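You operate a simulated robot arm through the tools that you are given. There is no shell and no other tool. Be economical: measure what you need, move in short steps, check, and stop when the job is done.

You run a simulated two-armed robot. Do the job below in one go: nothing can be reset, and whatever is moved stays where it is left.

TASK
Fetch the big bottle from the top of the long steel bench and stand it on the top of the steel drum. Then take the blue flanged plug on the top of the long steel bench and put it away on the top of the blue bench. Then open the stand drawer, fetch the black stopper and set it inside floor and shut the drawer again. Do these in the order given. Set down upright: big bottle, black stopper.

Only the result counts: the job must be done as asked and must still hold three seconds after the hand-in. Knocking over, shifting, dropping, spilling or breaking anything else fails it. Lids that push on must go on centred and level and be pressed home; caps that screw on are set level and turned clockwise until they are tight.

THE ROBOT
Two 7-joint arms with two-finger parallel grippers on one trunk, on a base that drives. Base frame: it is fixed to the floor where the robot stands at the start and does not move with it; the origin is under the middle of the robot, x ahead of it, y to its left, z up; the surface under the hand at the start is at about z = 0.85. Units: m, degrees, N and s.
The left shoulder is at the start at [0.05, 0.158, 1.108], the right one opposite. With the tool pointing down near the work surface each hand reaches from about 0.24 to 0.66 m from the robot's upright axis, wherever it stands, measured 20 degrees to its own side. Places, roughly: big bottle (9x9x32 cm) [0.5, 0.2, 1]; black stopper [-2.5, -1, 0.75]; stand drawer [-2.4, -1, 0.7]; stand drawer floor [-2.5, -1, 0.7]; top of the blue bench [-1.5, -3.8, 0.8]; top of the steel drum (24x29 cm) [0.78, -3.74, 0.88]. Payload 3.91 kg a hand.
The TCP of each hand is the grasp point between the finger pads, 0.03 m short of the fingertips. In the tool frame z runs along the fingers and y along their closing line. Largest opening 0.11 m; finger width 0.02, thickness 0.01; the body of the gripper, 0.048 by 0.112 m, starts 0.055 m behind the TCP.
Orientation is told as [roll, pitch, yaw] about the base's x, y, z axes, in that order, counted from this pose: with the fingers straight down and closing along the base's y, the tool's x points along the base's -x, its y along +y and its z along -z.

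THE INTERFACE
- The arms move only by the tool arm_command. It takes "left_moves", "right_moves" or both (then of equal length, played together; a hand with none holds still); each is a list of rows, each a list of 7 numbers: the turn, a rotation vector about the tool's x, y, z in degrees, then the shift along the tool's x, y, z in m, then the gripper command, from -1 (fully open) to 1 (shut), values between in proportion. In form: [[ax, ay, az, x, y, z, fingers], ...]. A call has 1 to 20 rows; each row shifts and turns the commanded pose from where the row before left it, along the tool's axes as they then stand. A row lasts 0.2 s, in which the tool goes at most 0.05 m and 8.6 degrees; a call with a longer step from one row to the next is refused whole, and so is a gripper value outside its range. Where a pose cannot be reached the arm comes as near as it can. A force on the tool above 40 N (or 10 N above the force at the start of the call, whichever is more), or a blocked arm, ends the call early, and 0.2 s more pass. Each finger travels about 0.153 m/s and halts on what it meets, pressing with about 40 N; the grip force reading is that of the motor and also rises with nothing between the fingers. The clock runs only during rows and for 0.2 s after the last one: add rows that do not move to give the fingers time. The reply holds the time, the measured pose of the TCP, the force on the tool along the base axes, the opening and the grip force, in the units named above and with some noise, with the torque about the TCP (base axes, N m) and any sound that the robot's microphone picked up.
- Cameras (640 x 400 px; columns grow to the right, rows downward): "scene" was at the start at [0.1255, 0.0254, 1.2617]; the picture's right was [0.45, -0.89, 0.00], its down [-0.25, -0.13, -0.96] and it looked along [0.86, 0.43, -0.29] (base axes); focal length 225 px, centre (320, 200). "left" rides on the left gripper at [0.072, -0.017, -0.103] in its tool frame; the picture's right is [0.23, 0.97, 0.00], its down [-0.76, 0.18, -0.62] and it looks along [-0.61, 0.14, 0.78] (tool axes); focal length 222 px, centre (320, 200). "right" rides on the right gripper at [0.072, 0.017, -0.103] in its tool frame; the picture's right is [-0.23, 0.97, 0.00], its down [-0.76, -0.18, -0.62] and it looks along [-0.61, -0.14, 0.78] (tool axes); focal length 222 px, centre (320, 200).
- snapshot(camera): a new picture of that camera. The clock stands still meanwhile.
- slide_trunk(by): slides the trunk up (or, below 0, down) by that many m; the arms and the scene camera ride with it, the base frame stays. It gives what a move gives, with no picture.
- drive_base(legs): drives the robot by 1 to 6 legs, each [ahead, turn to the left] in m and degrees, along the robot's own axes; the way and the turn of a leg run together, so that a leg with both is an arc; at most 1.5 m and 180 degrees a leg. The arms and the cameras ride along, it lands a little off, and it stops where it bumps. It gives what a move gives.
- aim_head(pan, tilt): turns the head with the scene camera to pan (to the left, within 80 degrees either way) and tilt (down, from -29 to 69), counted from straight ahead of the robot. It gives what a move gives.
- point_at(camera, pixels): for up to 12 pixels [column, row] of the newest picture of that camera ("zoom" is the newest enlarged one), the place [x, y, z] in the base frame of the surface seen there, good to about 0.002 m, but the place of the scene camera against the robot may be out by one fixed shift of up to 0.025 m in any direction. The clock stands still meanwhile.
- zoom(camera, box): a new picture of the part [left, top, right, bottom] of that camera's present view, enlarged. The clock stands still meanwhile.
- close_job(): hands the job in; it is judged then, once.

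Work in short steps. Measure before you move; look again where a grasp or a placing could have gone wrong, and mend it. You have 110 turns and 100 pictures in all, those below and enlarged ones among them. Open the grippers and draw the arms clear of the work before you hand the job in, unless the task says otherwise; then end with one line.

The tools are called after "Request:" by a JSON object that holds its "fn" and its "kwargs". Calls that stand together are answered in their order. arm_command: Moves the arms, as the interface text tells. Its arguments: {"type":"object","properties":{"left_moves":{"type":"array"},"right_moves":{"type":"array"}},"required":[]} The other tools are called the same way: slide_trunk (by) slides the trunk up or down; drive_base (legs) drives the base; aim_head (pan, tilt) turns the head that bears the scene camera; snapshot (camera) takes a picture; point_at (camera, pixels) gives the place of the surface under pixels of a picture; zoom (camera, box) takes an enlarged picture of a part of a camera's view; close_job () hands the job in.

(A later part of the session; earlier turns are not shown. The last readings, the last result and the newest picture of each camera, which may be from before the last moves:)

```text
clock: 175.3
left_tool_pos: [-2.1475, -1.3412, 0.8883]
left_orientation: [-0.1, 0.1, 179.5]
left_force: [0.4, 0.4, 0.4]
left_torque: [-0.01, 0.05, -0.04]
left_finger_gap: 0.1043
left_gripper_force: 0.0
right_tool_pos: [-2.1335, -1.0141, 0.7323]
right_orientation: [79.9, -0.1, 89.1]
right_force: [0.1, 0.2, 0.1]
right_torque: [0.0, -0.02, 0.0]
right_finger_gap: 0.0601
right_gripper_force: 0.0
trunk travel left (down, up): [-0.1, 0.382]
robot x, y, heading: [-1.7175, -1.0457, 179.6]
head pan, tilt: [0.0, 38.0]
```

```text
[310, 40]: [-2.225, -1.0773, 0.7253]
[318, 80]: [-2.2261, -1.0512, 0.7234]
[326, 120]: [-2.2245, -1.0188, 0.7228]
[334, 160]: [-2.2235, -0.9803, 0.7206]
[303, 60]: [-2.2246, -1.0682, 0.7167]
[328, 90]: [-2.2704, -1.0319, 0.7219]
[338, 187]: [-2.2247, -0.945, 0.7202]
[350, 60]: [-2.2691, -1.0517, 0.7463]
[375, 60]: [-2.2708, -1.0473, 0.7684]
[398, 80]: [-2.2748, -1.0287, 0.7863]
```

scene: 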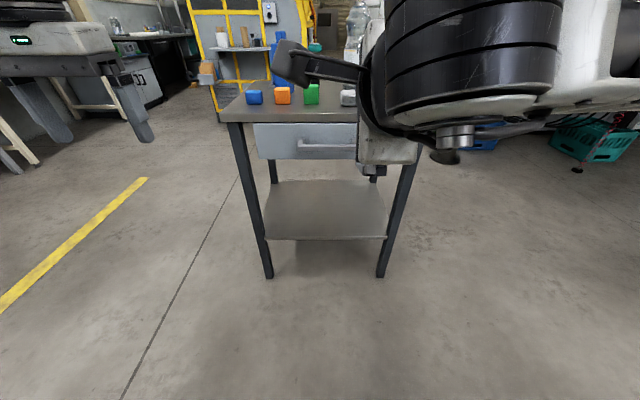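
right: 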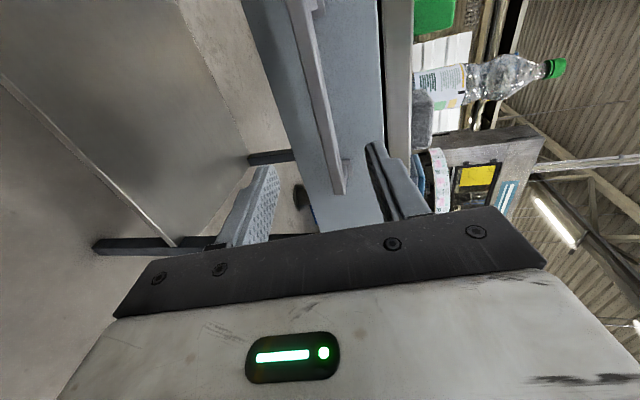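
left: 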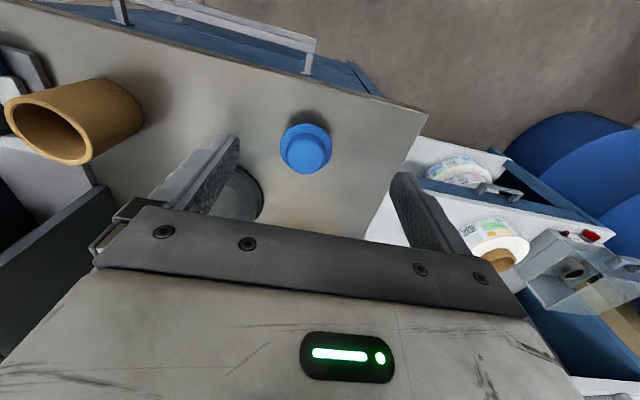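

Bar centre ≈ (-2.231, z 0.722). Advance 8.3 cm so the bar lies between the finger ends.

Request:
{"fn": "arm_command", "kwargs": {"right_moves": [[0, 0, 0, 0.005, 0.0035, 0.03, -0.09], [0, 0, 0, 0.005, 0.003, 0.03, -0.09], [0, 0, 0, 0, 0.001, 0.015, -0.09], [0, 0, 0, 0, 0, 0.008, -0.09], [0, 0, 0, 0, 0, 0, -0.09]]}}

Request:
{"fn": "snapshot", "kwargs": {"camera": "right"}}

```text
clock: 176.5
left_tool_pos: [-2.1485, -1.3421, 0.8896]
left_orientation: [0.0, 0.0, 179.5]
left_force: [0.5, -0.3, -0.1]
left_torque: [0.0, 0.01, 0.0]
left_finger_gap: 0.1043
left_gripper_force: 0.1
right_tool_pos: [-2.2156, -1.0226, 0.7242]
right_orientation: [79.9, 0.0, 89.1]
right_force: [0.3, -0.9, -0.4]
right_torque: [0.01, 0.0, 0.0]
right_finger_gap: 0.0599
right_gripper_force: 0.2
trunk travel left (down, up): [-0.1, 0.382]
robot x, y, heading: [-1.7162, -1.0474, 179.4]
head pan, tilt: [0.0, 38.0]
```

```text
48 pictures are left
```

right: 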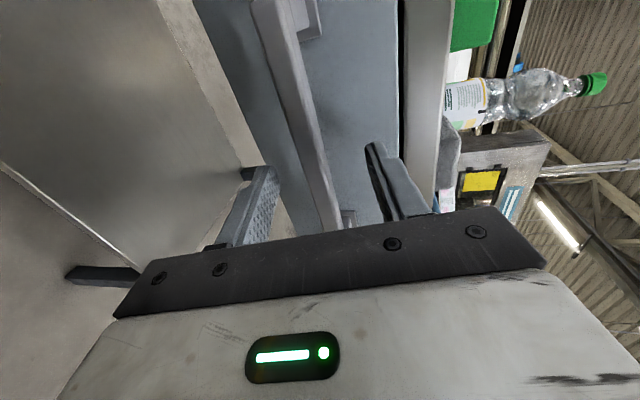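

The bar lies between the fingers. Close on it.

Request:
{"fn": "arm_command", "kwargs": {"right_moves": [[0, 0, 0, 0, 0, 0, 0.3], [0, 0, 0, 0, 0, 0, 0.6], [0, 0, 0, 0, 0, 0, 1], [0, 0, 0, 0, 0, 0, 1]]}}

```text
clock: 177.5
left_tool_pos: [-2.1488, -1.3404, 0.8895]
left_orientation: [0.0, -0.1, 179.5]
left_force: [0.2, 0.2, 0.8]
left_torque: [0.04, 0.02, -0.01]
left_finger_gap: 0.1044
left_gripper_force: 0.0
right_tool_pos: [-2.2155, -1.0238, 0.7239]
right_orientation: [79.7, -0.2, 89.2]
right_force: [0.0, 0.2, -7.5]
right_torque: [0.99, 0.42, 0.45]
right_finger_gap: 0.0155
right_gripper_force: 45.8
trunk travel left (down, up): [-0.1, 0.382]
robot x, y, heading: [-1.7164, -1.0495, 179.4]
head pan, tilt: [0.0, 38.0]
```

Gripped (gap 0.0155). Pull 5 cm straight back with the arm first.

Request:
{"fn": "arm_command", "kwargs": {"right_moves": [[0, 0, 0, 0, -0.0017, -0.0098, 1], [0, 0, 0, 0, -0.0035, -0.0197, 1], [0, 0, 0, 0, -0.0035, -0.0197, 1], [0, 0, 0, 0, 0, 0, 1]]}}

```text
clock: 178.5
left_tool_pos: [-2.1486, -1.3411, 0.8895]
left_orientation: [0.1, 0.0, 179.5]
left_force: [0.3, 0.5, -0.4]
left_torque: [0.0, 0.0, 0.03]
left_finger_gap: 0.1043
left_gripper_force: 0.1
right_tool_pos: [-2.1666, -1.0229, 0.7221]
right_orientation: [80.0, 0.0, 89.1]
right_force: [-0.2, 4.5, -2.9]
right_torque: [0.94, 0.49, 0.01]
right_finger_gap: 0.0159
right_gripper_force: 45.1
trunk travel left (down, up): [-0.1, 0.382]
robot x, y, heading: [-1.7163, -1.0503, 179.2]
head pan, tilt: [0.0, 38.0]
```

The drawer slides easily. Back the base 0.17 m to open it further, then look.

Request:
{"fn": "drive_base", "kwargs": {"legs": [[-0.17, 0]]}}

Request:
{"fn": "snapshot", "kwargs": {"camera": "scene"}}

```text
clock: 180.0
left_tool_pos: [-1.9714, -1.3423, 0.8908]
left_orientation: [0.1, 0.0, 179.6]
left_force: [-0.4, 0.0, 0.4]
left_torque: [0.01, 0.02, -0.01]
left_finger_gap: 0.1047
left_gripper_force: 0.0
right_tool_pos: [-1.9907, -1.0231, 0.7226]
right_orientation: [80.1, 0.1, 88.8]
right_force: [0.4, 30.3, 2.4]
right_torque: [0.9, 0.44, 0.14]
right_finger_gap: 0.0156
right_gripper_force: 45.2
trunk travel left (down, up): [-0.1, 0.382]
robot x, y, heading: [-1.5444, -1.0498, 179.4]
head pan, tilt: [0.0, 38.0]
```

```text
47 pictures are left
```

scene: 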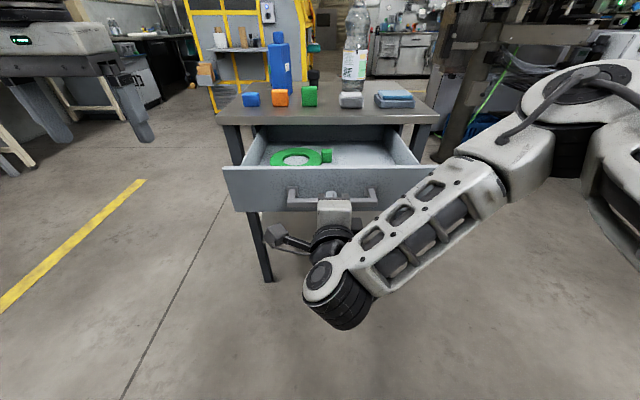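

The drawer is open 0.22 m with a green part inside on the left; the right side of its floor is free. Measure.

Request:
{"fn": "zoom", "kwargs": {"camera": "scene", "box": [210, 70, 450, 220]}}

Request:
{"fn": "point_at", "kwargs": {"camera": "scene", "pixels": [[360, 155], [385, 155], [345, 145], [370, 168], [330, 152], [310, 165], [400, 175], [410, 160], [310, 80], [280, 156], [220, 100], [425, 110]]}}

```text
2.67 times, centred on (330, 145) of scene
```

zoom: 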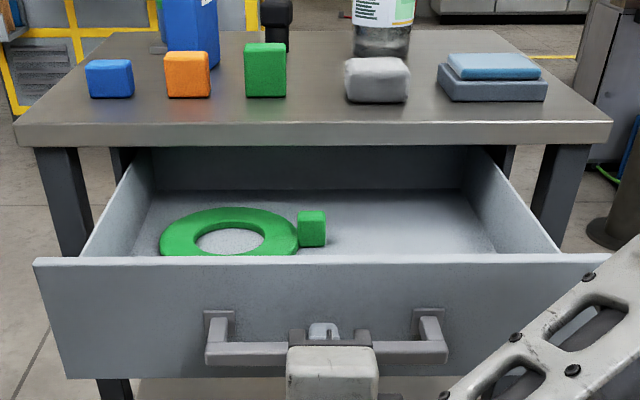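

```text
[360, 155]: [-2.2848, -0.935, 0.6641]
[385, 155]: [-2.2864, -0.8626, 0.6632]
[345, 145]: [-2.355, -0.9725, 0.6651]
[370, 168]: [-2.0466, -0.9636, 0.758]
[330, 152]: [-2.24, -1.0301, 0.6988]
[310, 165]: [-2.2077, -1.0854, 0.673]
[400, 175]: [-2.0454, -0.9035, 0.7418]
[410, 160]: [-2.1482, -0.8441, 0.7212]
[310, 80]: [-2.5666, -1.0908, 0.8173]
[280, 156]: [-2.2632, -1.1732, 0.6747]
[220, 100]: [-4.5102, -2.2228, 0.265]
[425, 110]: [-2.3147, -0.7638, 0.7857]
```

Drawer floor z≈0.676, free spot around (-2.14,-0.92). I release the handle and draw the right hand back and up.

Request:
{"fn": "arm_command", "kwargs": {"right_moves": [[0, 0, 0, 0, 0, 0, 0.4], [0, 0, 0, 0, 0, 0, -0.1], [0, 0, 0, 0, 0, 0, -0.1], [0, 0, 0, 0, 0, -0.02, -0.1], [0, 0, 0, 0, 0, -0.04, -0.1], [0, 0, 0, 0, 0, -0.04, -0.1], [0, 0, 0, 0, 0.04, -0.01, -0.1], [0, 0, 0, 0, 0.045, -0.01, -0.1], [0, 0, 0, 0, 0.045, -0.01, -0.1], [0, 0, 0, 0, 0.045, -0.01, -0.1], [0, 0, 0, 0, 0, 0, -0.1]]}}

Request:
{"fn": "snapshot", "kwargs": {"camera": "scene"}}

```text
clock: 182.4
left_tool_pos: [-1.9717, -1.3437, 0.8888]
left_orientation: [0.0, 0.0, 179.5]
left_force: [-0.8, -0.6, -0.6]
left_torque: [0.0, 0.01, -0.02]
left_finger_gap: 0.1045
left_gripper_force: 0.1
right_tool_pos: [-1.8831, -1.028, 0.9217]
right_orientation: [80.2, -0.1, 88.8]
right_force: [-0.7, -0.1, 0.1]
right_torque: [0.01, -0.01, 0.01]
right_finger_gap: 0.0606
right_gripper_force: 0.1
trunk travel left (down, up): [-0.1, 0.382]
robot x, y, heading: [-1.5429, -1.0462, 179.3]
head pan, tilt: [0.0, 38.0]
```

```text
45 pictures are left
```

scene: 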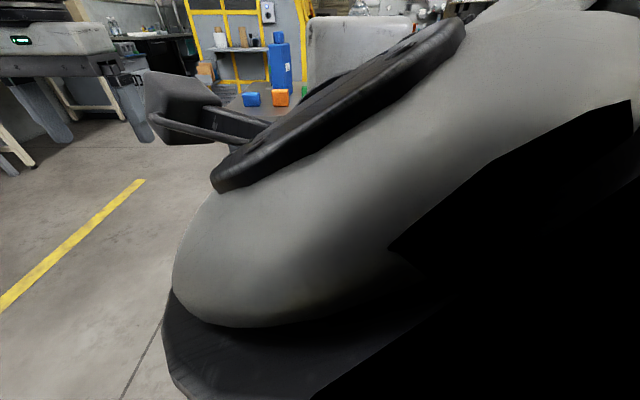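

The right wrist now blocks the view. I back the base 0.3 m and turn the right tool back to pointing down.

Request:
{"fn": "drive_base", "kwargs": {"legs": [[-0.3, 0]]}}

Request:
{"fn": "arm_command", "kwargs": {"right_moves": [[8, 0, 0, 0, 0, 0, -0.1], [8, 0, 0, 0, 0, 0, -0.1], [8, 0, 0, 0, 0, 0, -0.1], [8, 0, 0, 0, 0, 0, -0.1], [8, 0, 0, 0, 0, 0, -0.1], [8, 0, 0, 0, 0, 0, -0.1], [8, 0, 0, 0, 0, 0, -0.1], [8, 0, 0, 0, 0, 0, -0.1], [8, 0, 0, 0, 0, 0, -0.1], [8, 0, 0, 0, 0, 0, -0.1], [0, 0, -8.5, 0, 0, 0, -0.1], [0, 0, -8.5, 0, 0, 0, -0.1], [0, 0, -8.5, 0, 0, 0, -0.1], [0, 0, -8.5, 0, 0, 0, -0.1], [0, 0, -8.5, 0, 0, 0, 0.4], [0, 0, -8.5, 0, 0, 0, 0.9], [0, 0, -8.5, 0, 0, 0, 0.9], [0, 0, -8.5, 0, 0, 0, 0.9], [0, 0, -8.5, 0, 0, 0, 0.9], [0, 0, -8.5, 0, 0, 0, 0.9]]}}

Request:
{"fn": "slide_trunk", "kwargs": {"by": 0.25}}

Request:
{"fn": "snapshot", "kwargs": {"camera": "scene"}}

```text
clock: 184.4
left_tool_pos: [-1.6759, -1.3455, 0.8891]
left_orientation: [-0.1, 0.0, 179.7]
left_force: [-0.1, 0.1, 0.4]
left_torque: [-0.01, -0.01, 0.01]
left_finger_gap: 0.1046
left_gripper_force: 0.0
right_tool_pos: [-1.5887, -1.0299, 0.9212]
right_orientation: [80.2, -0.1, 88.7]
right_force: [-0.3, -0.7, 0.0]
right_torque: [-0.04, 0.01, 0.02]
right_finger_gap: 0.0605
right_gripper_force: 0.1
trunk travel left (down, up): [-0.1, 0.382]
robot x, y, heading: [-1.2454, -1.0498, 179.6]
head pan, tilt: [0.0, 38.0]
```

```text
clock: 188.6
left_tool_pos: [-1.6757, -1.3468, 0.8895]
left_orientation: [0.1, 0.0, 179.7]
left_force: [-0.4, 0.9, 0.5]
left_torque: [0.03, -0.01, 0.04]
left_finger_gap: 0.1043
left_gripper_force: 0.1
right_tool_pos: [-1.5886, -1.0302, 0.9208]
right_orientation: [0.0, -0.1, 174.0]
right_force: [0.1, -0.1, -0.5]
right_torque: [0.01, 0.0, 0.02]
right_finger_gap: 0.0057
right_gripper_force: 0.1
trunk travel left (down, up): [-0.1, 0.382]
robot x, y, heading: [-1.2529, -1.0519, 179.6]
head pan, tilt: [0.0, 38.0]
```

```text
clock: 191.2
left_tool_pos: [-1.6755, -1.3467, 1.14]
left_orientation: [0.0, 0.0, 179.8]
left_force: [0.2, -0.3, 0.3]
left_torque: [0.0, -0.01, -0.01]
left_finger_gap: 0.1046
left_gripper_force: 0.1
right_tool_pos: [-1.5895, -1.0293, 1.1715]
right_orientation: [-0.1, -0.1, 173.9]
right_force: [-0.2, 0.3, 0.1]
right_torque: [0.01, 0.02, 0.01]
right_finger_gap: 0.0058
right_gripper_force: 0.0
trunk travel left (down, up): [-0.35, 0.132]
robot x, y, heading: [-1.2449, -1.0519, 179.6]
head pan, tilt: [0.0, 38.0]
```

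```text
44 pictures are left
```

scene: 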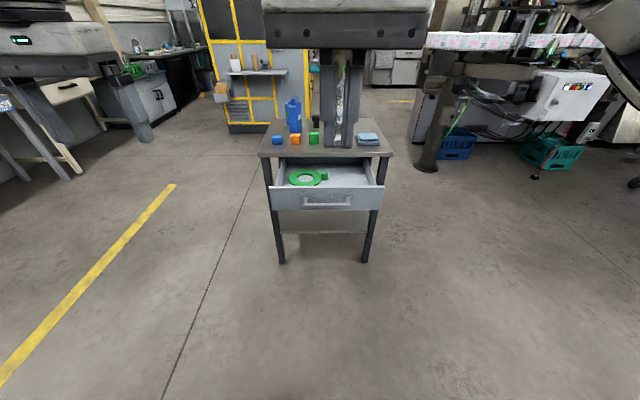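

I drive round the stand on its clear -y side to reach its rear, where the stopper stands.

Request:
{"fn": "drive_base", "kwargs": {"legs": [[0, 65], [1.2, 0], [0, -65], [1.5, 0], [0, -90], [0.9, 0]]}}

Request:
{"fn": "aim_head", "kwargs": {"pan": -70, "tilt": 30}}

Request:
{"fn": "snapshot", "kwargs": {"camera": "scene"}}

```text
clock: 218.4
left_tool_pos: [-3.5635, -0.8653, 1.1393]
left_orientation: [0.1, 0.0, 89.2]
left_force: [0.1, 0.4, 0.4]
left_torque: [-0.01, 0.02, 0.01]
left_finger_gap: 0.1043
left_gripper_force: 0.0
right_tool_pos: [-3.2479, -0.954, 1.1716]
right_orientation: [-0.1, -0.1, 83.4]
right_force: [-0.2, 0.3, 0.2]
right_torque: [0.0, 0.0, 0.03]
right_finger_gap: 0.0054
right_gripper_force: 0.0
trunk travel left (down, up): [-0.35, 0.132]
robot x, y, heading: [-3.2733, -1.297, 89.0]
head pan, tilt: [0.0, 38.0]
```

```text
clock: 219.8
left_tool_pos: [-3.5631, -0.8656, 1.1386]
left_orientation: [0.0, 0.0, 89.2]
left_force: [0.6, 0.7, 1.2]
left_torque: [-0.03, -0.02, 0.01]
left_finger_gap: 0.1045
left_gripper_force: 0.1
right_tool_pos: [-3.2482, -0.9547, 1.1713]
right_orientation: [0.0, -0.1, 83.4]
right_force: [-0.5, 0.9, 0.3]
right_torque: [0.02, 0.03, -0.03]
right_finger_gap: 0.0056
right_gripper_force: 0.1
trunk travel left (down, up): [-0.35, 0.132]
robot x, y, heading: [-3.2706, -1.2974, 89.3]
head pan, tilt: [-70.0, 30.0]
```

```text
43 pictures are left
```

scene: 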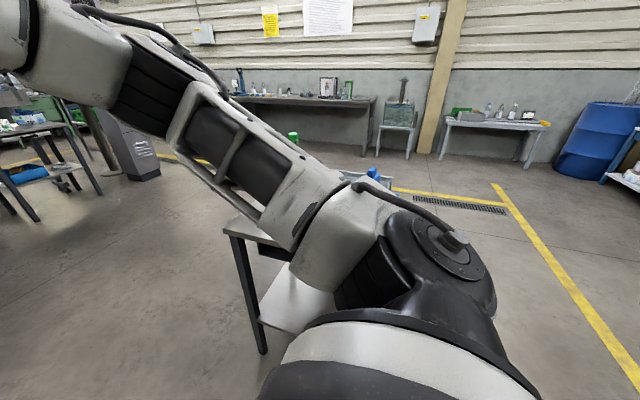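

Turn right 89° to face the stand's rear and look.

Request:
{"fn": "drive_base", "kwargs": {"legs": [[0, -89]]}}

Request:
{"fn": "aim_head", "kwargs": {"pan": 15, "tilt": 35}}

Request:
{"fn": "snapshot", "kwargs": {"camera": "scene"}}

```text
clock: 224.0
left_tool_pos: [-2.8519, -0.9871, 1.1394]
left_orientation: [0.0, -0.1, 1.5]
left_force: [-0.1, 0.5, 0.8]
left_torque: [0.0, -0.03, -0.01]
left_finger_gap: 0.1045
left_gripper_force: 0.1
right_tool_pos: [-2.9277, -1.3051, 1.1717]
right_orientation: [-0.1, -0.1, -4.2]
right_force: [0.5, 0.1, -0.4]
right_torque: [-0.02, -0.01, 0.0]
right_finger_gap: 0.0056
right_gripper_force: 0.0
trunk travel left (down, up): [-0.35, 0.132]
robot x, y, heading: [-3.2727, -1.2968, 1.6]
head pan, tilt: [-70.0, 30.0]
```

```text
clock: 225.6
left_tool_pos: [-2.8517, -0.9876, 1.1405]
left_orientation: [0.1, 0.0, 1.5]
left_force: [0.7, 0.2, 0.3]
left_torque: [0.0, 0.01, -0.02]
left_finger_gap: 0.1045
left_gripper_force: 0.1
right_tool_pos: [-2.9279, -1.3055, 1.1714]
right_orientation: [-0.1, -0.1, -4.4]
right_force: [0.0, 0.6, 0.2]
right_torque: [0.0, 0.04, 0.02]
right_finger_gap: 0.0054
right_gripper_force: 0.0
trunk travel left (down, up): [-0.35, 0.132]
robot x, y, heading: [-3.2695, -1.2955, 1.4]
head pan, tilt: [15.0, 35.0]
```

```text
42 pictures are left
```

scene: 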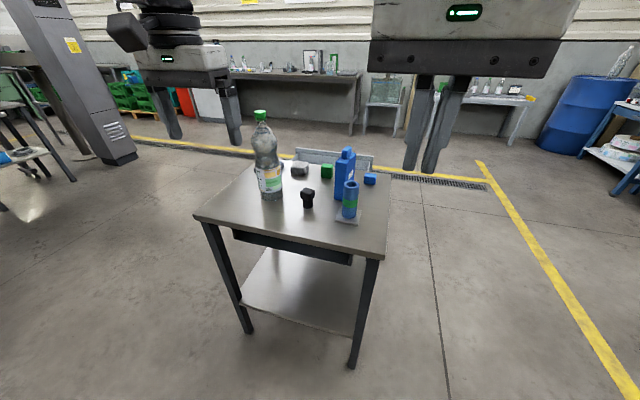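

The stopper is at (308,197), between the green-capped bottle and the blue bottles. Measure all.

Request:
{"fn": "zoom", "kwargs": {"camera": "scene", "box": [190, 100, 410, 270]}}

Request:
{"fn": "point_at", "kwargs": {"camera": "scene", "pixels": [[308, 190], [308, 196], [308, 205], [260, 114], [272, 195], [280, 180], [340, 190], [348, 215], [350, 187], [290, 240], [240, 170], [325, 170]]}}

```text
2.35 times, centred on (300, 185) of scene
```

zoom: 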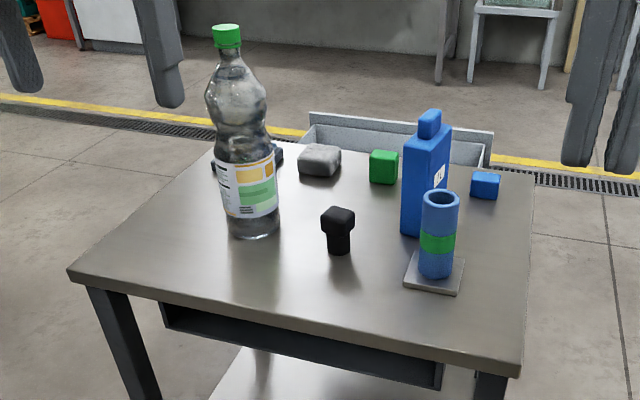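

```text
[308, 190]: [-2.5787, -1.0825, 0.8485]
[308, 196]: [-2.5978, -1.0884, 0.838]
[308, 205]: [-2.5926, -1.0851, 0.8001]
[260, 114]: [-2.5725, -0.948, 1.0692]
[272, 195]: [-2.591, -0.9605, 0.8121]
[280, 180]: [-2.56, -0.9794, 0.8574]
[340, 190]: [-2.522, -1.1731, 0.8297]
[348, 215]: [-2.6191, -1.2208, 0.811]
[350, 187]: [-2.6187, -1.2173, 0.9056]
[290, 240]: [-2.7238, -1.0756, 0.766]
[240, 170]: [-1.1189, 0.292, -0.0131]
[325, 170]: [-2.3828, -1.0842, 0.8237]
```

Stopper ≈ (-2.58,-1.083), top ≈0.861; neighbours 8 cm off on both sides, so I will use a narrow opening. Drive 0.15 ahead and bring the left hand behind it.

Request:
{"fn": "drive_base", "kwargs": {"legs": [[0.14, -1.4]]}}

Request:
{"fn": "arm_command", "kwargs": {"left_moves": [[0, 0, 0, 0, -0.035, 0, -0.5], [0, 0, 0, 0, -0.035, 0, -0.1], [0, 0, 0, 0, -0.03, 0, -0.1], [0, 0, 0, 0, 0, 0, -0.1]]}}

Request:
{"fn": "snapshot", "kwargs": {"camera": "left"}}

```text
clock: 226.9
left_tool_pos: [-2.7023, -0.9942, 1.1393]
left_orientation: [-0.1, 0.0, 0.2]
left_force: [0.0, -0.3, -0.6]
left_torque: [0.01, 0.0, -0.02]
left_finger_gap: 0.1046
left_gripper_force: 0.1
right_tool_pos: [-2.7853, -1.3118, 1.171]
right_orientation: [-0.1, 0.0, -5.6]
right_force: [0.5, 0.4, 0.0]
right_torque: [0.0, 0.0, -0.01]
right_finger_gap: 0.0054
right_gripper_force: 0.1
trunk travel left (down, up): [-0.35, 0.132]
robot x, y, heading: [-3.129, -1.2896, -0.0]
head pan, tilt: [15.0, 35.0]
```

```text
clock: 227.9
left_tool_pos: [-2.7024, -1.0966, 1.1389]
left_orientation: [0.0, 0.0, 0.1]
left_force: [-0.4, 0.7, 0.2]
left_torque: [0.02, -0.04, 0.05]
left_finger_gap: 0.0604
left_gripper_force: 0.1
right_tool_pos: [-2.7871, -1.311, 1.1713]
right_orientation: [-0.1, 0.0, -5.6]
right_force: [1.1, -0.3, 0.6]
right_torque: [-0.01, 0.0, 0.0]
right_finger_gap: 0.0052
right_gripper_force: 0.1
trunk travel left (down, up): [-0.35, 0.132]
robot x, y, heading: [-3.1329, -1.2943, 0.1]
head pan, tilt: [15.0, 35.0]
```

```text
40 pictures are left
```

left: 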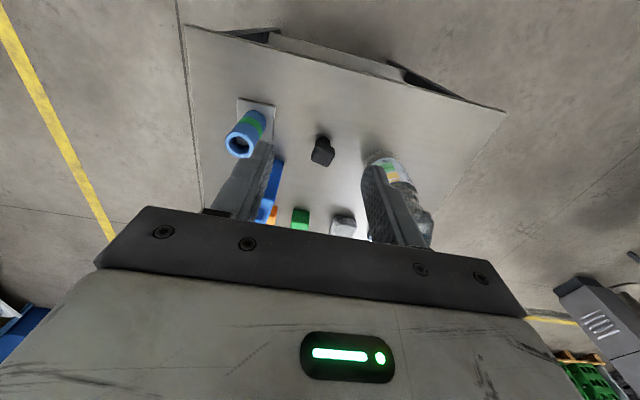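

Stopper at (322,152) in the left camera. I measure it and its neighbours accurately.

Request:
{"fn": "zoom", "kwargs": {"camera": "left", "box": [220, 80, 440, 240]}}

Request:
{"fn": "point_at", "kwargs": {"camera": "left", "pixels": [[322, 155], [314, 156], [331, 157], [322, 162], [323, 140], [375, 155], [395, 180], [262, 145], [240, 145], [278, 175], [345, 110]]}}

```text
2.50 times, centred on (330, 160) of left
```

zoom: 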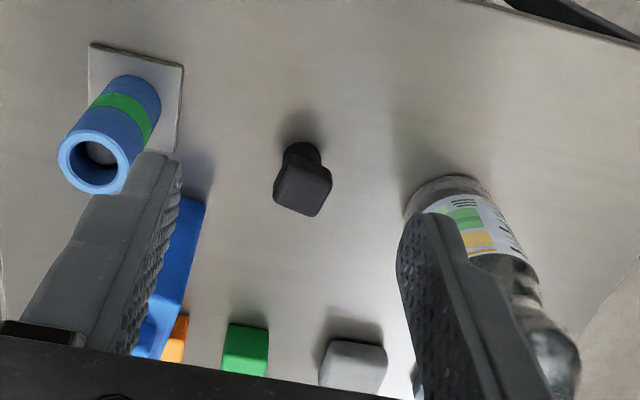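

```text
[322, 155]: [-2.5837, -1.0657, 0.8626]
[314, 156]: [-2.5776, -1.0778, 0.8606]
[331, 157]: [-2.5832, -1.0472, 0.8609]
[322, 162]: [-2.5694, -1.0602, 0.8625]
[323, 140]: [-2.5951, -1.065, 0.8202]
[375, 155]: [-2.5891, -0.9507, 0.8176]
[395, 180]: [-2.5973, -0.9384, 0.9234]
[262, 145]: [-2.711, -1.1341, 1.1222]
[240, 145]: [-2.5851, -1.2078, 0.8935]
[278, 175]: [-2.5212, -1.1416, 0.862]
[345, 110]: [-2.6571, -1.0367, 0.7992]
```

Stopper head centre ≈ (-2.579,-1.063), top 0.8615. Move over it at height, then down to z≈1.0 and check.

Request:
{"fn": "arm_command", "kwargs": {"left_moves": [[0, 0, 0, -0.031, 0.0085, 0, -0.1], [0, 0, 0, -0.031, 0.0085, 0, -0.1], [0, 0, 0, -0.031, 0.0085, 0, -0.1], [0, 0, 0, -0.031, 0.0085, 0, -0.1], [0, 0, 0, 0, 0, 0.04, -0.1], [0, 0, 0, 0, 0, 0.04, -0.1], [0, 0, 0, 0, 0, 0.04, -0.1], [0, 0, 0, 0, 0, 0.03, -0.1], [0, 0, 0, 0, 0, 0, -0.1]]}}

Request:
{"fn": "snapshot", "kwargs": {"camera": "left"}}

```text
clock: 229.9
left_tool_pos: [-2.6192, -1.0689, 0.988]
left_orientation: [-0.2, 0.0, 0.2]
left_force: [-0.5, -0.4, 0.3]
left_torque: [-0.01, 0.01, 0.03]
left_finger_gap: 0.0605
left_gripper_force: 0.1
left hand out of reach, approached as far as the arm can: row 3, 4
right_tool_pos: [-2.7876, -1.3112, 1.1719]
right_orientation: [-0.1, -0.2, -5.6]
right_force: [-0.2, 0.7, 0.5]
right_torque: [0.0, -0.01, -0.01]
right_finger_gap: 0.0056
right_gripper_force: 0.1
trunk travel left (down, up): [-0.35, 0.132]
robot x, y, heading: [-3.1277, -1.2931, 0.3]
head pan, tilt: [15.0, 35.0]
```

```text
38 pictures are left
```

left: 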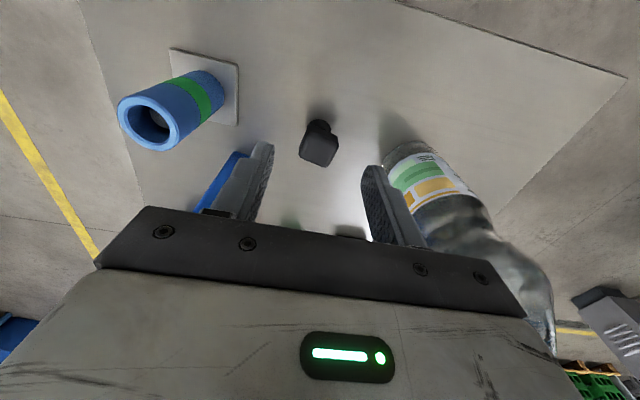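

The arm fell 4 cm short at height. Before going ahead beside the bottle I measure the clearances here.

Request:
{"fn": "point_at", "kwargs": {"camera": "left", "pixels": [[318, 150], [303, 155], [335, 152], [318, 163], [388, 165], [400, 190], [425, 220], [440, 240], [480, 290], [232, 160], [212, 195]]}}

```text
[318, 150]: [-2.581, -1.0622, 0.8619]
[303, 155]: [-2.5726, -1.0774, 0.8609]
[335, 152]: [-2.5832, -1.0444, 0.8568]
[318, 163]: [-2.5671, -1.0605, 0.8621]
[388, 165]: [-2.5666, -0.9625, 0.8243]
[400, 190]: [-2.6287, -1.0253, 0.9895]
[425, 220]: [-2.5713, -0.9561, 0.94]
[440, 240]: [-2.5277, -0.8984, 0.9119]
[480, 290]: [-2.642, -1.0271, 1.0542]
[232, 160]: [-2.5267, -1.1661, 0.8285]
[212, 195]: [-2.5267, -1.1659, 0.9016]
```

Clearances are 2–4 cm. Descend 5 cm, go ahead 4.2 cm, then lower to TCP≈0.848.

Request:
{"fn": "arm_command", "kwargs": {"left_moves": [[0, 0, 0, 0, 0, 0.025, -0.1], [0, 0, 0, 0, 0.003, 0.025, -0.1], [0, 0, 0, -0.02, 0.004, 0, -0.1], [0, 0, 0, -0.022, 0, 0, -0.1], [0, 0, 0, 0, 0, 0.03, -0.1], [0, 0, 0, 0, 0, 0.03, -0.1], [0, 0, 0, 0, 0, 0.02, -0.1], [0, 0, 0, 0, 0, 0.01, -0.1], [0, 0, 0, 0, 0, 0, -0.1]]}}

Request:
{"fn": "snapshot", "kwargs": {"camera": "left"}}

```text
clock: 231.5
left_tool_pos: [-2.6072, -1.0506, 0.8902]
left_orientation: [-1.1, -1.5, 0.2]
left_force: [-5.7, -0.9, 22.3]
left_torque: [-0.77, 0.04, -0.2]
left_finger_gap: 0.0616
left_gripper_force: 1.2
left hand out of reach, approached as far as the arm can: row 4, 5, 6, 7, 8
right_tool_pos: [-2.7877, -1.3119, 1.1719]
right_orientation: [0.0, -0.1, -5.7]
right_force: [0.0, 0.2, -0.6]
right_torque: [0.01, 0.04, 0.01]
right_finger_gap: 0.0055
right_gripper_force: 0.1
trunk travel left (down, up): [-0.35, 0.132]
robot x, y, heading: [-3.1261, -1.2957, -0.0]
head pan, tilt: [15.0, 35.0]
stopped in row 8 (left hand): the force on the tool passed its limit at 50 N (the readings are from after the stop); the commanded pose is now the measured one
```

```text
37 pictures are left
```

left: 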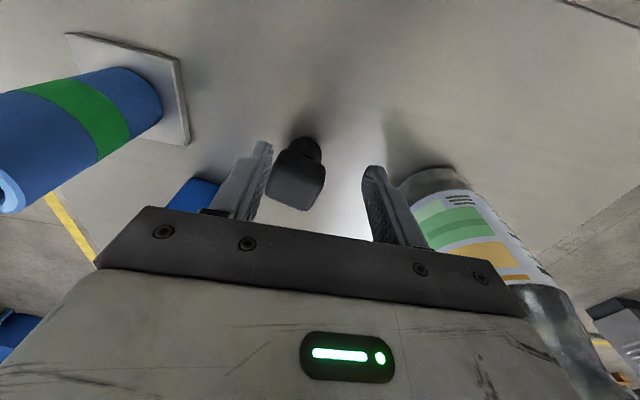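

The arm ran out of reach and a finger met something near the stopper's head. I go up 6 cm and check the stopper still stands.

Request:
{"fn": "arm_command", "kwargs": {"left_moves": [[0, 0, 0, 0, 0, -0.02, -0.1], [0, 0, 0, 0, 0, -0.03, -0.1], [0, 0, 0, 0.02, 0, -0.03, -0.1], [0, 0, 0, 0.03, 0, -0.02, -0.1], [0, 0, 0, 0, 0, 0, -0.1]]}}

Request:
{"fn": "snapshot", "kwargs": {"camera": "left"}}

Request:
{"fn": "snapshot", "kwargs": {"camera": "scene"}}

```text
clock: 232.7
left_tool_pos: [-2.663, -1.0469, 0.9856]
left_orientation: [-0.8, -0.8, 0.1]
left_force: [0.0, -0.6, 1.4]
left_torque: [0.02, 0.01, 0.01]
left_finger_gap: 0.0605
left_gripper_force: 0.1
right_tool_pos: [-2.787, -1.3115, 1.1717]
right_orientation: [-0.2, -0.1, -5.6]
right_force: [0.0, -0.5, -0.6]
right_torque: [0.0, -0.04, 0.01]
right_finger_gap: 0.0057
right_gripper_force: 0.1
trunk travel left (down, up): [-0.35, 0.132]
robot x, y, heading: [-3.1296, -1.2959, 0.2]
head pan, tilt: [15.0, 35.0]
```

```text
36 pictures are left
```

left: 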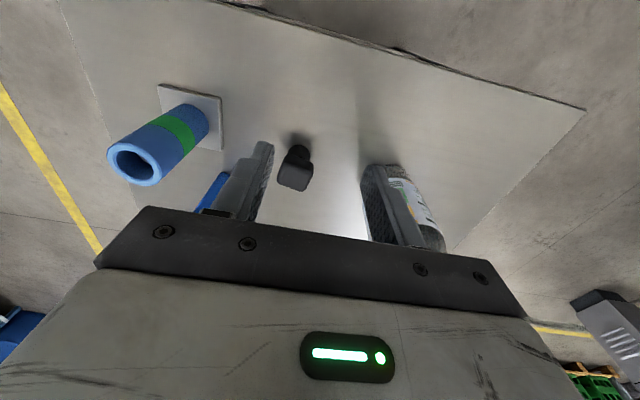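

```text
35 pictures are left
```

scene: 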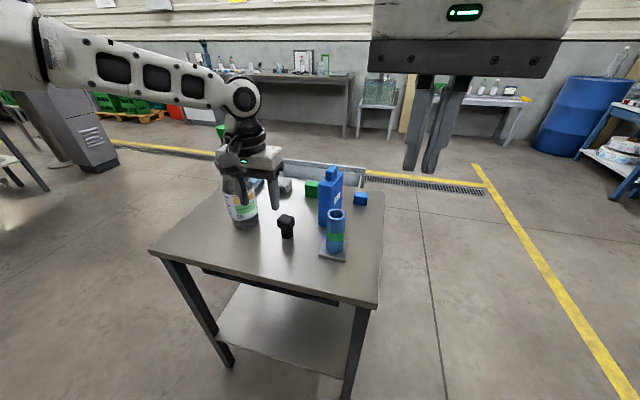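

All stands. I drive 0.06 closer for reach.

Request:
{"fn": "drive_base", "kwargs": {"legs": [[0.06, 0]]}}

Request:
{"fn": "arm_command", "kwargs": {"left_moves": [[-0.8, 0.8, 0, 0, -0.015, 0, -0.36], [0, 0, 0, 0, 0, 0, -0.36]]}}

Request:
{"fn": "snapshot", "kwargs": {"camera": "left"}}

```text
clock: 233.7
left_tool_pos: [-2.6019, -1.0475, 0.9855]
left_orientation: [-0.8, -0.9, 0.0]
left_force: [0.8, 0.7, 0.4]
left_torque: [0.01, 0.0, 0.02]
left_finger_gap: 0.0607
left_gripper_force: 0.1
right_tool_pos: [-2.7269, -1.311, 1.1708]
right_orientation: [-0.1, -0.1, -5.7]
right_force: [1.1, -0.8, 0.1]
right_torque: [0.02, 0.07, 0.01]
right_finger_gap: 0.0056
right_gripper_force: 0.1
trunk travel left (down, up): [-0.35, 0.132]
robot x, y, heading: [-3.0671, -1.2941, 0.0]
head pan, tilt: [15.0, 35.0]
```

```text
clock: 234.3
left_tool_pos: [-2.6023, -1.0598, 0.9862]
left_orientation: [0.0, -0.2, 0.0]
left_force: [0.6, -0.1, -1.0]
left_torque: [-0.01, 0.0, 0.01]
left_finger_gap: 0.075
left_gripper_force: 0.1
right_tool_pos: [-2.7278, -1.3109, 1.171]
right_orientation: [-0.1, -0.1, -5.7]
right_force: [-0.1, 0.1, -0.4]
right_torque: [0.02, 0.0, 0.01]
right_finger_gap: 0.0056
right_gripper_force: 0.0
trunk travel left (down, up): [-0.35, 0.132]
robot x, y, heading: [-3.0714, -1.2937, 0.2]
head pan, tilt: [15.0, 35.0]
```

```text
34 pictures are left
```

left: 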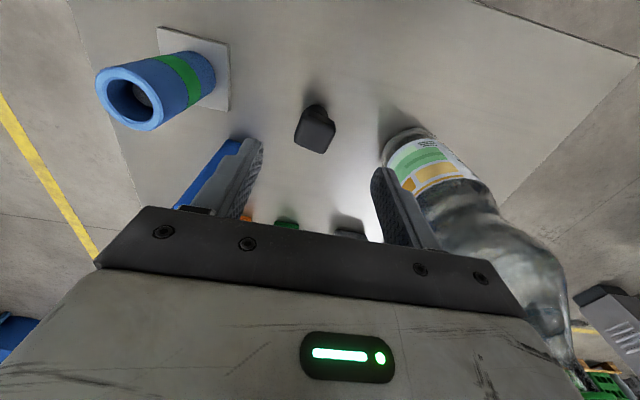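

Re-measure the stopper now at (316,133) and neighbours.

Request:
{"fn": "point_at", "kwargs": {"camera": "left", "pixels": [[316, 133], [297, 140], [334, 134], [316, 150], [310, 120], [385, 160], [410, 190], [440, 230], [225, 155], [200, 195]]}}

```text
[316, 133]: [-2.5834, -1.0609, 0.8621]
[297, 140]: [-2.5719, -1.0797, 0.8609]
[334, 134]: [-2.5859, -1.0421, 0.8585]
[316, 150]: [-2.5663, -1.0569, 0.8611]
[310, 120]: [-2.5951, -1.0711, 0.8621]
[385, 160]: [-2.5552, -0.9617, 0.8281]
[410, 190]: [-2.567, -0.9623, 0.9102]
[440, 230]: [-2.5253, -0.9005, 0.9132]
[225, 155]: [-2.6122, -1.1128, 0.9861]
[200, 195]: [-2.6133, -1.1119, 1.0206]
```

Head centre ≈ (-2.580,-1.0625), its faces turned about -17°. I shift 2.2 cm ahead, yaw the tool to match, and lower to ~0.895, checking.

Request:
{"fn": "arm_command", "kwargs": {"left_moves": [[0, 0, 0, -0.011, -0.0015, 0, -0.36], [0, 0, 0, -0.011, -0.001, 0, -0.36], [0, 0, 8.5, 0, 0, 0, -0.36], [0, 0, 8.5, 0, 0, 0, -0.36], [0, 0, 0, 0, 0, 0.03, -0.36], [0, 0, 0, 0, 0, 0.03, -0.36], [0, 0, 0, 0, 0, 0.02, -0.36], [0, 0, 0, 0, 0, 0, -0.36]]}}

Request:
{"fn": "snapshot", "kwargs": {"camera": "left"}}

```text
clock: 236.1
left_tool_pos: [-2.5807, -1.0663, 0.9057]
left_orientation: [0.1, -0.2, -17.0]
left_force: [0.1, -1.1, 1.0]
left_torque: [-0.01, -0.01, 0.01]
left_finger_gap: 0.0747
left_gripper_force: 0.0
right_tool_pos: [-2.7282, -1.3122, 1.1721]
right_orientation: [-0.1, -0.1, -5.7]
right_force: [0.1, 0.1, 0.4]
right_torque: [0.01, -0.02, -0.01]
right_finger_gap: 0.0056
right_gripper_force: 0.1
trunk travel left (down, up): [-0.35, 0.132]
robot x, y, heading: [-3.0704, -1.2925, -0.2]
head pan, tilt: [15.0, 35.0]
```

```text
33 pictures are left
```

left: 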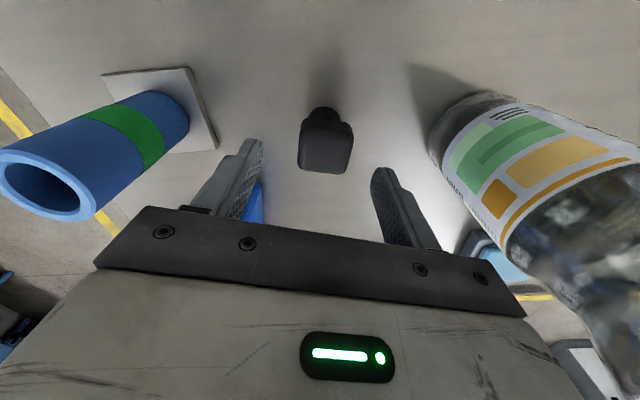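

Aligned; stopper central. Lower 5.7 cm to TCP ≈0.849.

Request:
{"fn": "arm_command", "kwargs": {"left_moves": [[0, 0, 0, 0, 0.0035, 0.015, -0.36], [0, 0, 0, 0, 0, 0.02, -0.36], [0, 0, 0, 0, 0, 0.015, -0.36], [0, 0, 0, 0, 0, 0.007, -0.36], [0, 0, 0, 0, 0, 0, -0.36]]}}

Request:
{"fn": "snapshot", "kwargs": {"camera": "left"}}

```text
clock: 237.3
left_tool_pos: [-2.5797, -1.0607, 0.8489]
left_orientation: [0.1, -0.2, -17.0]
left_force: [1.4, 0.0, -0.5]
left_torque: [-0.04, 0.0, -0.06]
left_finger_gap: 0.0747
left_gripper_force: 0.1
right_tool_pos: [-2.7288, -1.3122, 1.1708]
right_orientation: [-0.1, -0.1, -5.7]
right_force: [0.7, -0.6, 0.4]
right_torque: [0.04, 0.0, -0.03]
right_finger_gap: 0.0057
right_gripper_force: 0.1
trunk travel left (down, up): [-0.35, 0.132]
robot x, y, heading: [-3.0691, -1.2937, -0.1]
head pan, tilt: [15.0, 35.0]
```

```text
32 pictures are left
```

left: 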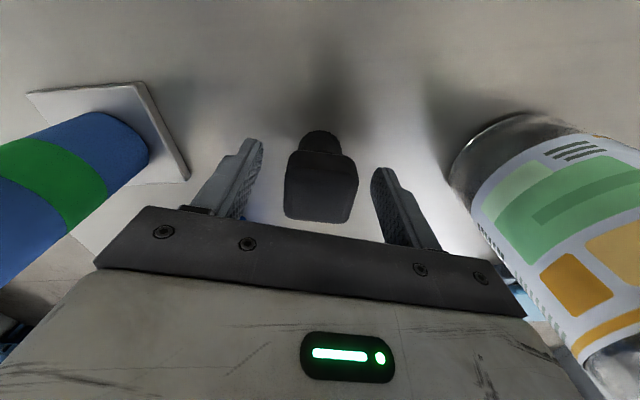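

Good position. Close and lift slightly.

Request:
{"fn": "arm_command", "kwargs": {"left_moves": [[0, 0, 0, 0, 0, 0, 0.1], [0, 0, 0, 0, 0, 0, 0.4], [0, 0, 0, 0, 0, 0, 0.8], [0, 0, 0, 0, 0, 0, 1], [0, 0, 0, 0, 0, 0, 1], [0, 0, 0, 0, 0, -0.02, 1], [0, 0, 0, 0, 0, -0.03, 1], [0, 0, 0, 0, 0, 0, 1]]}}

Request:
{"fn": "snapshot", "kwargs": {"camera": "left"}}

```text
clock: 239.1
left_tool_pos: [-2.579, -1.061, 0.8987]
left_orientation: [0.2, -0.2, -16.9]
left_force: [-0.5, 0.9, -1.0]
left_torque: [0.01, 0.01, -0.01]
left_finger_gap: 0.0394
left_gripper_force: 39.2
right_tool_pos: [-2.7284, -1.3123, 1.171]
right_orientation: [-0.1, -0.1, -5.8]
right_force: [0.0, 0.3, -0.4]
right_torque: [-0.01, 0.0, -0.01]
right_finger_gap: 0.0057
right_gripper_force: 0.0
trunk travel left (down, up): [-0.35, 0.132]
robot x, y, heading: [-3.0721, -1.2929, -0.0]
head pan, tilt: [15.0, 35.0]
```

```text
31 pictures are left
```

left: 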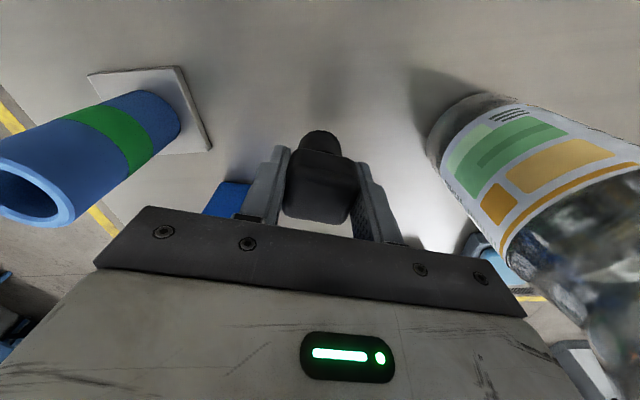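

Held (gap 0.039). Lift clear, yaw back, and pull in.

Request:
{"fn": "arm_command", "kwargs": {"left_moves": [[0, 0, 0, 0, 0, -0.04, 1], [0, 0, 0, 0, 0, -0.04, 1], [0, 0, 0, 0.019, -0.006, -0.03, 1], [0, 0, 0, 0.029, -0.009, -0.03, 1], [0, 0, 0, 0.029, -0.009, -0.03, 1], [0, 0, -8.5, 0.02, -0.004, 0, 1], [0, 0, -8.5, 0.02, 0, 0, 1], [0, 0, 0, 0.03, 0, 0, 1], [0, 0, 0, 0, 0, 0, 1]]}}

Request:
{"fn": "snapshot", "kwargs": {"camera": "scene"}}

```text
clock: 241.1
left_tool_pos: [-2.7291, -1.0579, 1.0673]
left_orientation: [0.0, -0.2, 0.1]
left_force: [0.4, 0.9, -0.6]
left_torque: [0.02, 0.01, -0.01]
left_finger_gap: 0.0391
left_gripper_force: 40.2
right_tool_pos: [-2.728, -1.3131, 1.1702]
right_orientation: [-0.1, -0.1, -5.7]
right_force: [0.2, 0.4, 0.5]
right_torque: [0.0, 0.0, 0.01]
right_finger_gap: 0.0052
right_gripper_force: 0.1
trunk travel left (down, up): [-0.35, 0.132]
robot x, y, heading: [-3.071, -1.2914, -0.1]
head pan, tilt: [15.0, 35.0]
```

```text
30 pictures are left
```

scene: 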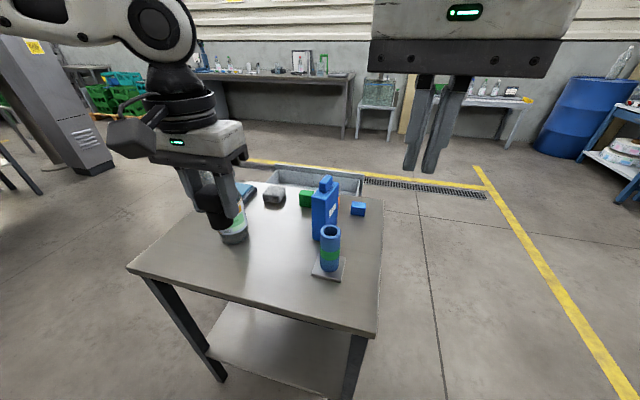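

Everything else stands. Drive back round to the front of the stand.

Request:
{"fn": "drive_base", "kwargs": {"legs": [[-0.2, 0], [0, -90], [0.85, 0], [0, 90], [1.5, 0], [0.6, 0]]}}

Request:
{"fn": "drive_base", "kwargs": {"legs": [[0, 90]]}}

```text
clock: 264.5
left_tool_pos: [-0.8578, -1.8323, 1.066]
left_orientation: [-0.1, -0.2, 1.3]
left_force: [0.4, -0.9, -0.8]
left_torque: [-0.02, 0.01, -0.05]
left_finger_gap: 0.0392
left_gripper_force: 40.4
right_tool_pos: [-0.851, -2.0871, 1.171]
right_orientation: [-0.1, -0.1, -4.5]
right_force: [-0.1, 0.5, -0.1]
right_torque: [-0.03, -0.01, 0.0]
right_finger_gap: 0.0053
right_gripper_force: 0.0
trunk travel left (down, up): [-0.35, 0.132]
robot x, y, heading: [-1.1925, -2.0757, 1.6]
head pan, tilt: [15.0, 35.0]
```

```text
clock: 268.7
left_tool_pos: [-1.4337, -1.74, 1.0681]
left_orientation: [0.1, -0.3, 90.8]
left_force: [-0.8, -0.2, -0.4]
left_torque: [0.02, 0.0, 0.03]
left_finger_gap: 0.0392
left_gripper_force: 39.6
right_tool_pos: [-1.1785, -1.7353, 1.1714]
right_orientation: [-0.2, -0.1, 85.1]
right_force: [0.3, -0.2, 0.1]
right_torque: [0.02, 0.0, 0.02]
right_finger_gap: 0.0055
right_gripper_force: 0.0
trunk travel left (down, up): [-0.35, 0.132]
robot x, y, heading: [-1.1914, -2.0808, 90.5]
head pan, tilt: [15.0, 35.0]
```

Now ahead 1.31 m to y≈-0.77 and turn to face the drawer.

Request:
{"fn": "drive_base", "kwargs": {"legs": [[1.31, 0], [0, 89.5], [0.25, 0]]}}

Request:
{"fn": "aim_head", "kwargs": {"pan": 15, "tilt": 35}}

Request:
{"fn": "snapshot", "kwargs": {"camera": "scene"}}

```text
clock: 280.5
left_tool_pos: [-1.8043, -1.0178, 1.066]
left_orientation: [0.0, -0.2, -178.7]
left_force: [-0.4, 0.3, -0.9]
left_torque: [-0.01, 0.01, -0.04]
left_finger_gap: 0.039
left_gripper_force: 40.5
right_tool_pos: [-1.8115, -0.7621, 1.171]
right_orientation: [-0.1, 0.0, 175.5]
right_force: [-0.9, -0.2, 1.0]
right_torque: [0.0, -0.05, 0.01]
right_finger_gap: 0.0054
right_gripper_force: 0.1
trunk travel left (down, up): [-0.35, 0.132]
robot x, y, heading: [-1.4705, -0.7745, -178.3]
head pan, tilt: [15.0, 35.0]
```

```text
clock: 281.1
left_tool_pos: [-1.804, -1.018, 1.0675]
left_orientation: [0.0, -0.2, -178.7]
left_force: [0.1, -0.7, -1.1]
left_torque: [-0.01, 0.01, 0.01]
left_finger_gap: 0.0389
left_gripper_force: 40.2
right_tool_pos: [-1.8117, -0.7619, 1.1719]
right_orientation: [-0.1, -0.1, 175.6]
right_force: [-0.8, 0.3, -0.6]
right_torque: [-0.01, -0.04, 0.02]
right_finger_gap: 0.0054
right_gripper_force: 0.0
trunk travel left (down, up): [-0.35, 0.132]
robot x, y, heading: [-1.4708, -0.7742, -178.8]
head pan, tilt: [15.0, 35.0]
```

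```text
29 pictures are left
```

scene: 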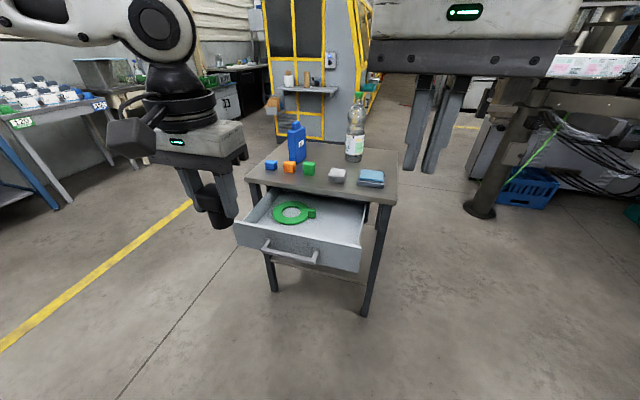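

The drawer remains open; its right floor (330,225) is free. Measure.

Request:
{"fn": "point_at", "kwargs": {"camera": "scene", "pixels": [[330, 225], [340, 235], [320, 235], [345, 220], [312, 213], [360, 235], [310, 252], [300, 254], [350, 255]]}}

Request:
{"fn": "drive_base", "kwargs": {"legs": [[0.17, -1]]}}

```text
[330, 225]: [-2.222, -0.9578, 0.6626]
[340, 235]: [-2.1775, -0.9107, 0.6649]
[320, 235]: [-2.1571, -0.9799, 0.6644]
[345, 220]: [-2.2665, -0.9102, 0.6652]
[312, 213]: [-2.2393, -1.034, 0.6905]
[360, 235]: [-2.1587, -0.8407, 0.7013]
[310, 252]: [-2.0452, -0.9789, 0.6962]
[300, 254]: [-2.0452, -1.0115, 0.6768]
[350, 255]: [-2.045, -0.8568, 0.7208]
```

```text
clock: 282.6
left_tool_pos: [-1.9787, -1.0131, 1.067]
left_orientation: [0.0, -0.2, -179.7]
left_force: [0.4, -0.3, -0.9]
left_torque: [-0.03, 0.0, 0.01]
left_finger_gap: 0.039
left_gripper_force: 40.0
right_tool_pos: [-1.9812, -0.7592, 1.1711]
right_orientation: [-0.2, 0.0, 174.4]
right_force: [0.1, 0.5, 0.5]
right_torque: [-0.03, -0.01, -0.02]
right_finger_gap: 0.0057
right_gripper_force: 0.0
trunk travel left (down, up): [-0.35, 0.132]
robot x, y, heading: [-1.6396, -0.7753, -179.7]
head pan, tilt: [15.0, 35.0]
```

Target (-2.15,-0.925), floor ≈0.677 → TCP ≈0.726 at touchdown. Lower the trunk 0.12 and move over the spot.

Request:
{"fn": "slide_trunk", "kwargs": {"by": -0.12}}

Request:
{"fn": "arm_command", "kwargs": {"left_moves": [[0, 0, 0, -0.034, -0.0176, 0, 1], [0, 0, 0, -0.034, -0.0176, 0, 1], [0, 0, 0, -0.034, -0.0176, 0, 1], [0, 0, 0, -0.034, -0.0176, 0, 1], [0, 0, 0, -0.035, -0.0176, 0, 1], [0, 0, 0, 0, 0, 0.04, 1], [0, 0, 0, 0, 0, 0.04, 1], [0, 0, 0, 0, 0, 0, 1]]}}

Request:
{"fn": "snapshot", "kwargs": {"camera": "left"}}

Request:
{"fn": "snapshot", "kwargs": {"camera": "scene"}}

```text
clock: 284.1
left_tool_pos: [-1.9789, -1.0133, 0.9474]
left_orientation: [0.0, -0.2, -179.7]
left_force: [0.2, -0.9, -0.1]
left_torque: [-0.02, -0.02, -0.02]
left_finger_gap: 0.0391
left_gripper_force: 39.9
right_tool_pos: [-1.9821, -0.7587, 1.0511]
right_orientation: [0.0, -0.1, 174.5]
right_force: [0.0, -0.4, -0.5]
right_torque: [0.01, 0.0, 0.02]
right_finger_gap: 0.0053
right_gripper_force: 0.0
trunk travel left (down, up): [-0.23, 0.252]
robot x, y, heading: [-1.6402, -0.7781, -179.7]
head pan, tilt: [15.0, 35.0]
```

```text
clock: 285.9
left_tool_pos: [-2.1292, -0.9472, 0.864]
left_orientation: [0.0, -0.2, -179.7]
left_force: [0.1, -0.4, -0.6]
left_torque: [0.01, -0.01, 0.01]
left_finger_gap: 0.0393
left_gripper_force: 40.6
left hand out of reach, approached as far as the arm can: row 5
right_tool_pos: [-1.9814, -0.7602, 1.0511]
right_orientation: [-0.2, -0.1, 174.7]
right_force: [0.0, 0.4, 0.1]
right_torque: [-0.02, -0.01, 0.03]
right_finger_gap: 0.0054
right_gripper_force: 0.1
trunk travel left (down, up): [-0.23, 0.252]
robot x, y, heading: [-1.6396, -0.7731, -179.7]
head pan, tilt: [15.0, 35.0]
```

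```text
28 pictures are left
```

left: 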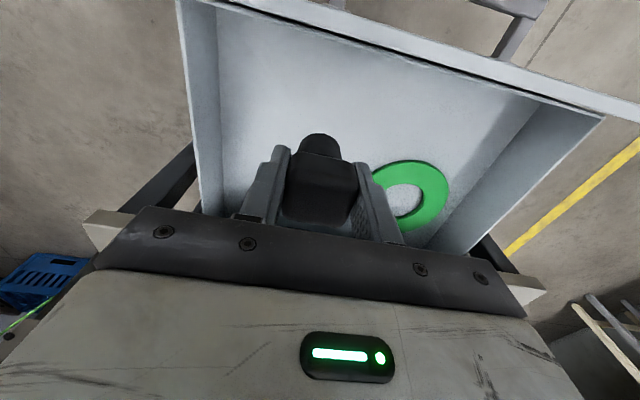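

```text
27 pictures are left
```

scene: 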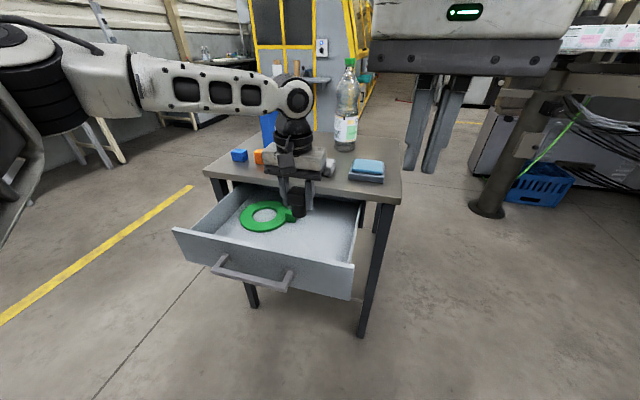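

The hand is at (-2.129,-0.947), clear of the green part and drawer walls. Lower in steps to z≈0.735.

Request:
{"fn": "arm_command", "kwargs": {"left_moves": [[0, 0, 0, 0, 0, 0.03, 1], [0, 0, 0, 0, 0, 0.03, 1], [0, 0, 0, 0, 0, 0.03, 1], [0, 0, 0, 0, 0, 0.02, 1], [0, 0, 0, 0, 0, 0.015, 1], [0, 0, 0, 0, 0, 0, 1]]}}

Request:
{"fn": "snapshot", "kwargs": {"camera": "left"}}

```text
clock: 287.3
left_tool_pos: [-2.109, -0.9691, 0.7516]
left_orientation: [-0.1, -0.2, -179.7]
left_force: [-0.3, 0.4, 0.0]
left_torque: [-0.01, -0.02, -0.02]
left_finger_gap: 0.0391
left_gripper_force: 40.2
left hand out of reach, approached as far as the arm can: row 2, 3, 4, 5
right_tool_pos: [-1.9819, -0.7598, 1.0505]
right_orientation: [-0.1, 0.0, 174.5]
right_force: [0.0, 0.4, -0.6]
right_torque: [0.0, 0.01, 0.0]
right_finger_gap: 0.0055
right_gripper_force: 0.1
trunk travel left (down, up): [-0.23, 0.252]
robot x, y, heading: [-1.6421, -0.7784, -179.8]
head pan, tilt: [15.0, 35.0]
```

```text
26 pictures are left
```

left: 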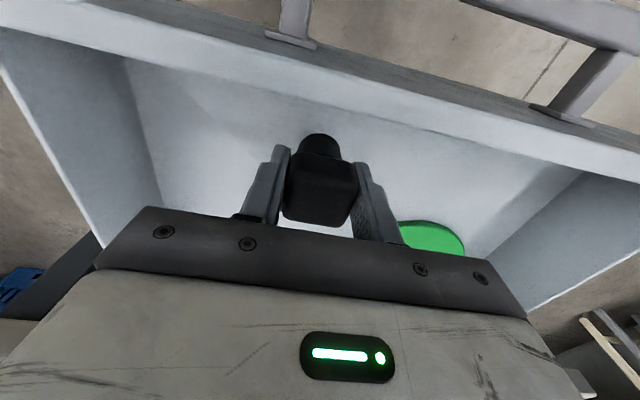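

The reach limit drew the hand to (-2.109,-0.969). I measure the ring's nearest edge and the floor before deciding.

Request:
{"fn": "point_at", "kwargs": {"camera": "left", "pixels": [[402, 228], [415, 225], [440, 228], [330, 110], [400, 130], [225, 180], [319, 140], [350, 90], [350, 60]]}}

```text
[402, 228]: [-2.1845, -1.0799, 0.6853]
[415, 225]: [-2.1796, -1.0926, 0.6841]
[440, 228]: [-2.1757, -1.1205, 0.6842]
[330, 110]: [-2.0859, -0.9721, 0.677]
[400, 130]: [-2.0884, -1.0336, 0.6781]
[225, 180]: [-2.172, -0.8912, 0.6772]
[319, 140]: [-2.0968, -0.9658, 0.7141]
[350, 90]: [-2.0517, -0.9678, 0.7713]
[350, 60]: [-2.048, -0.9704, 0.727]
```

The ring is 11 cm away and the spot is free; floor 0.677. I descend straight with the trunk by 0.021.

Request:
{"fn": "slide_trunk", "kwargs": {"by": -0.021}}

```text
clock: 287.9
left_tool_pos: [-2.1103, -0.9691, 0.7308]
left_orientation: [-0.1, -0.3, -179.7]
left_force: [-0.2, -0.8, -1.2]
left_torque: [-0.03, 0.03, 0.0]
left_finger_gap: 0.0394
left_gripper_force: 39.6
right_tool_pos: [-1.9814, -0.7594, 1.0297]
right_orientation: [0.0, -0.1, 174.5]
right_force: [0.4, 1.5, -0.4]
right_torque: [0.02, 0.01, 0.01]
right_finger_gap: 0.0053
right_gripper_force: 0.1
trunk travel left (down, up): [-0.209, 0.273]
robot x, y, heading: [-1.6378, -0.7732, -179.7]
head pan, tilt: [15.0, 35.0]
```

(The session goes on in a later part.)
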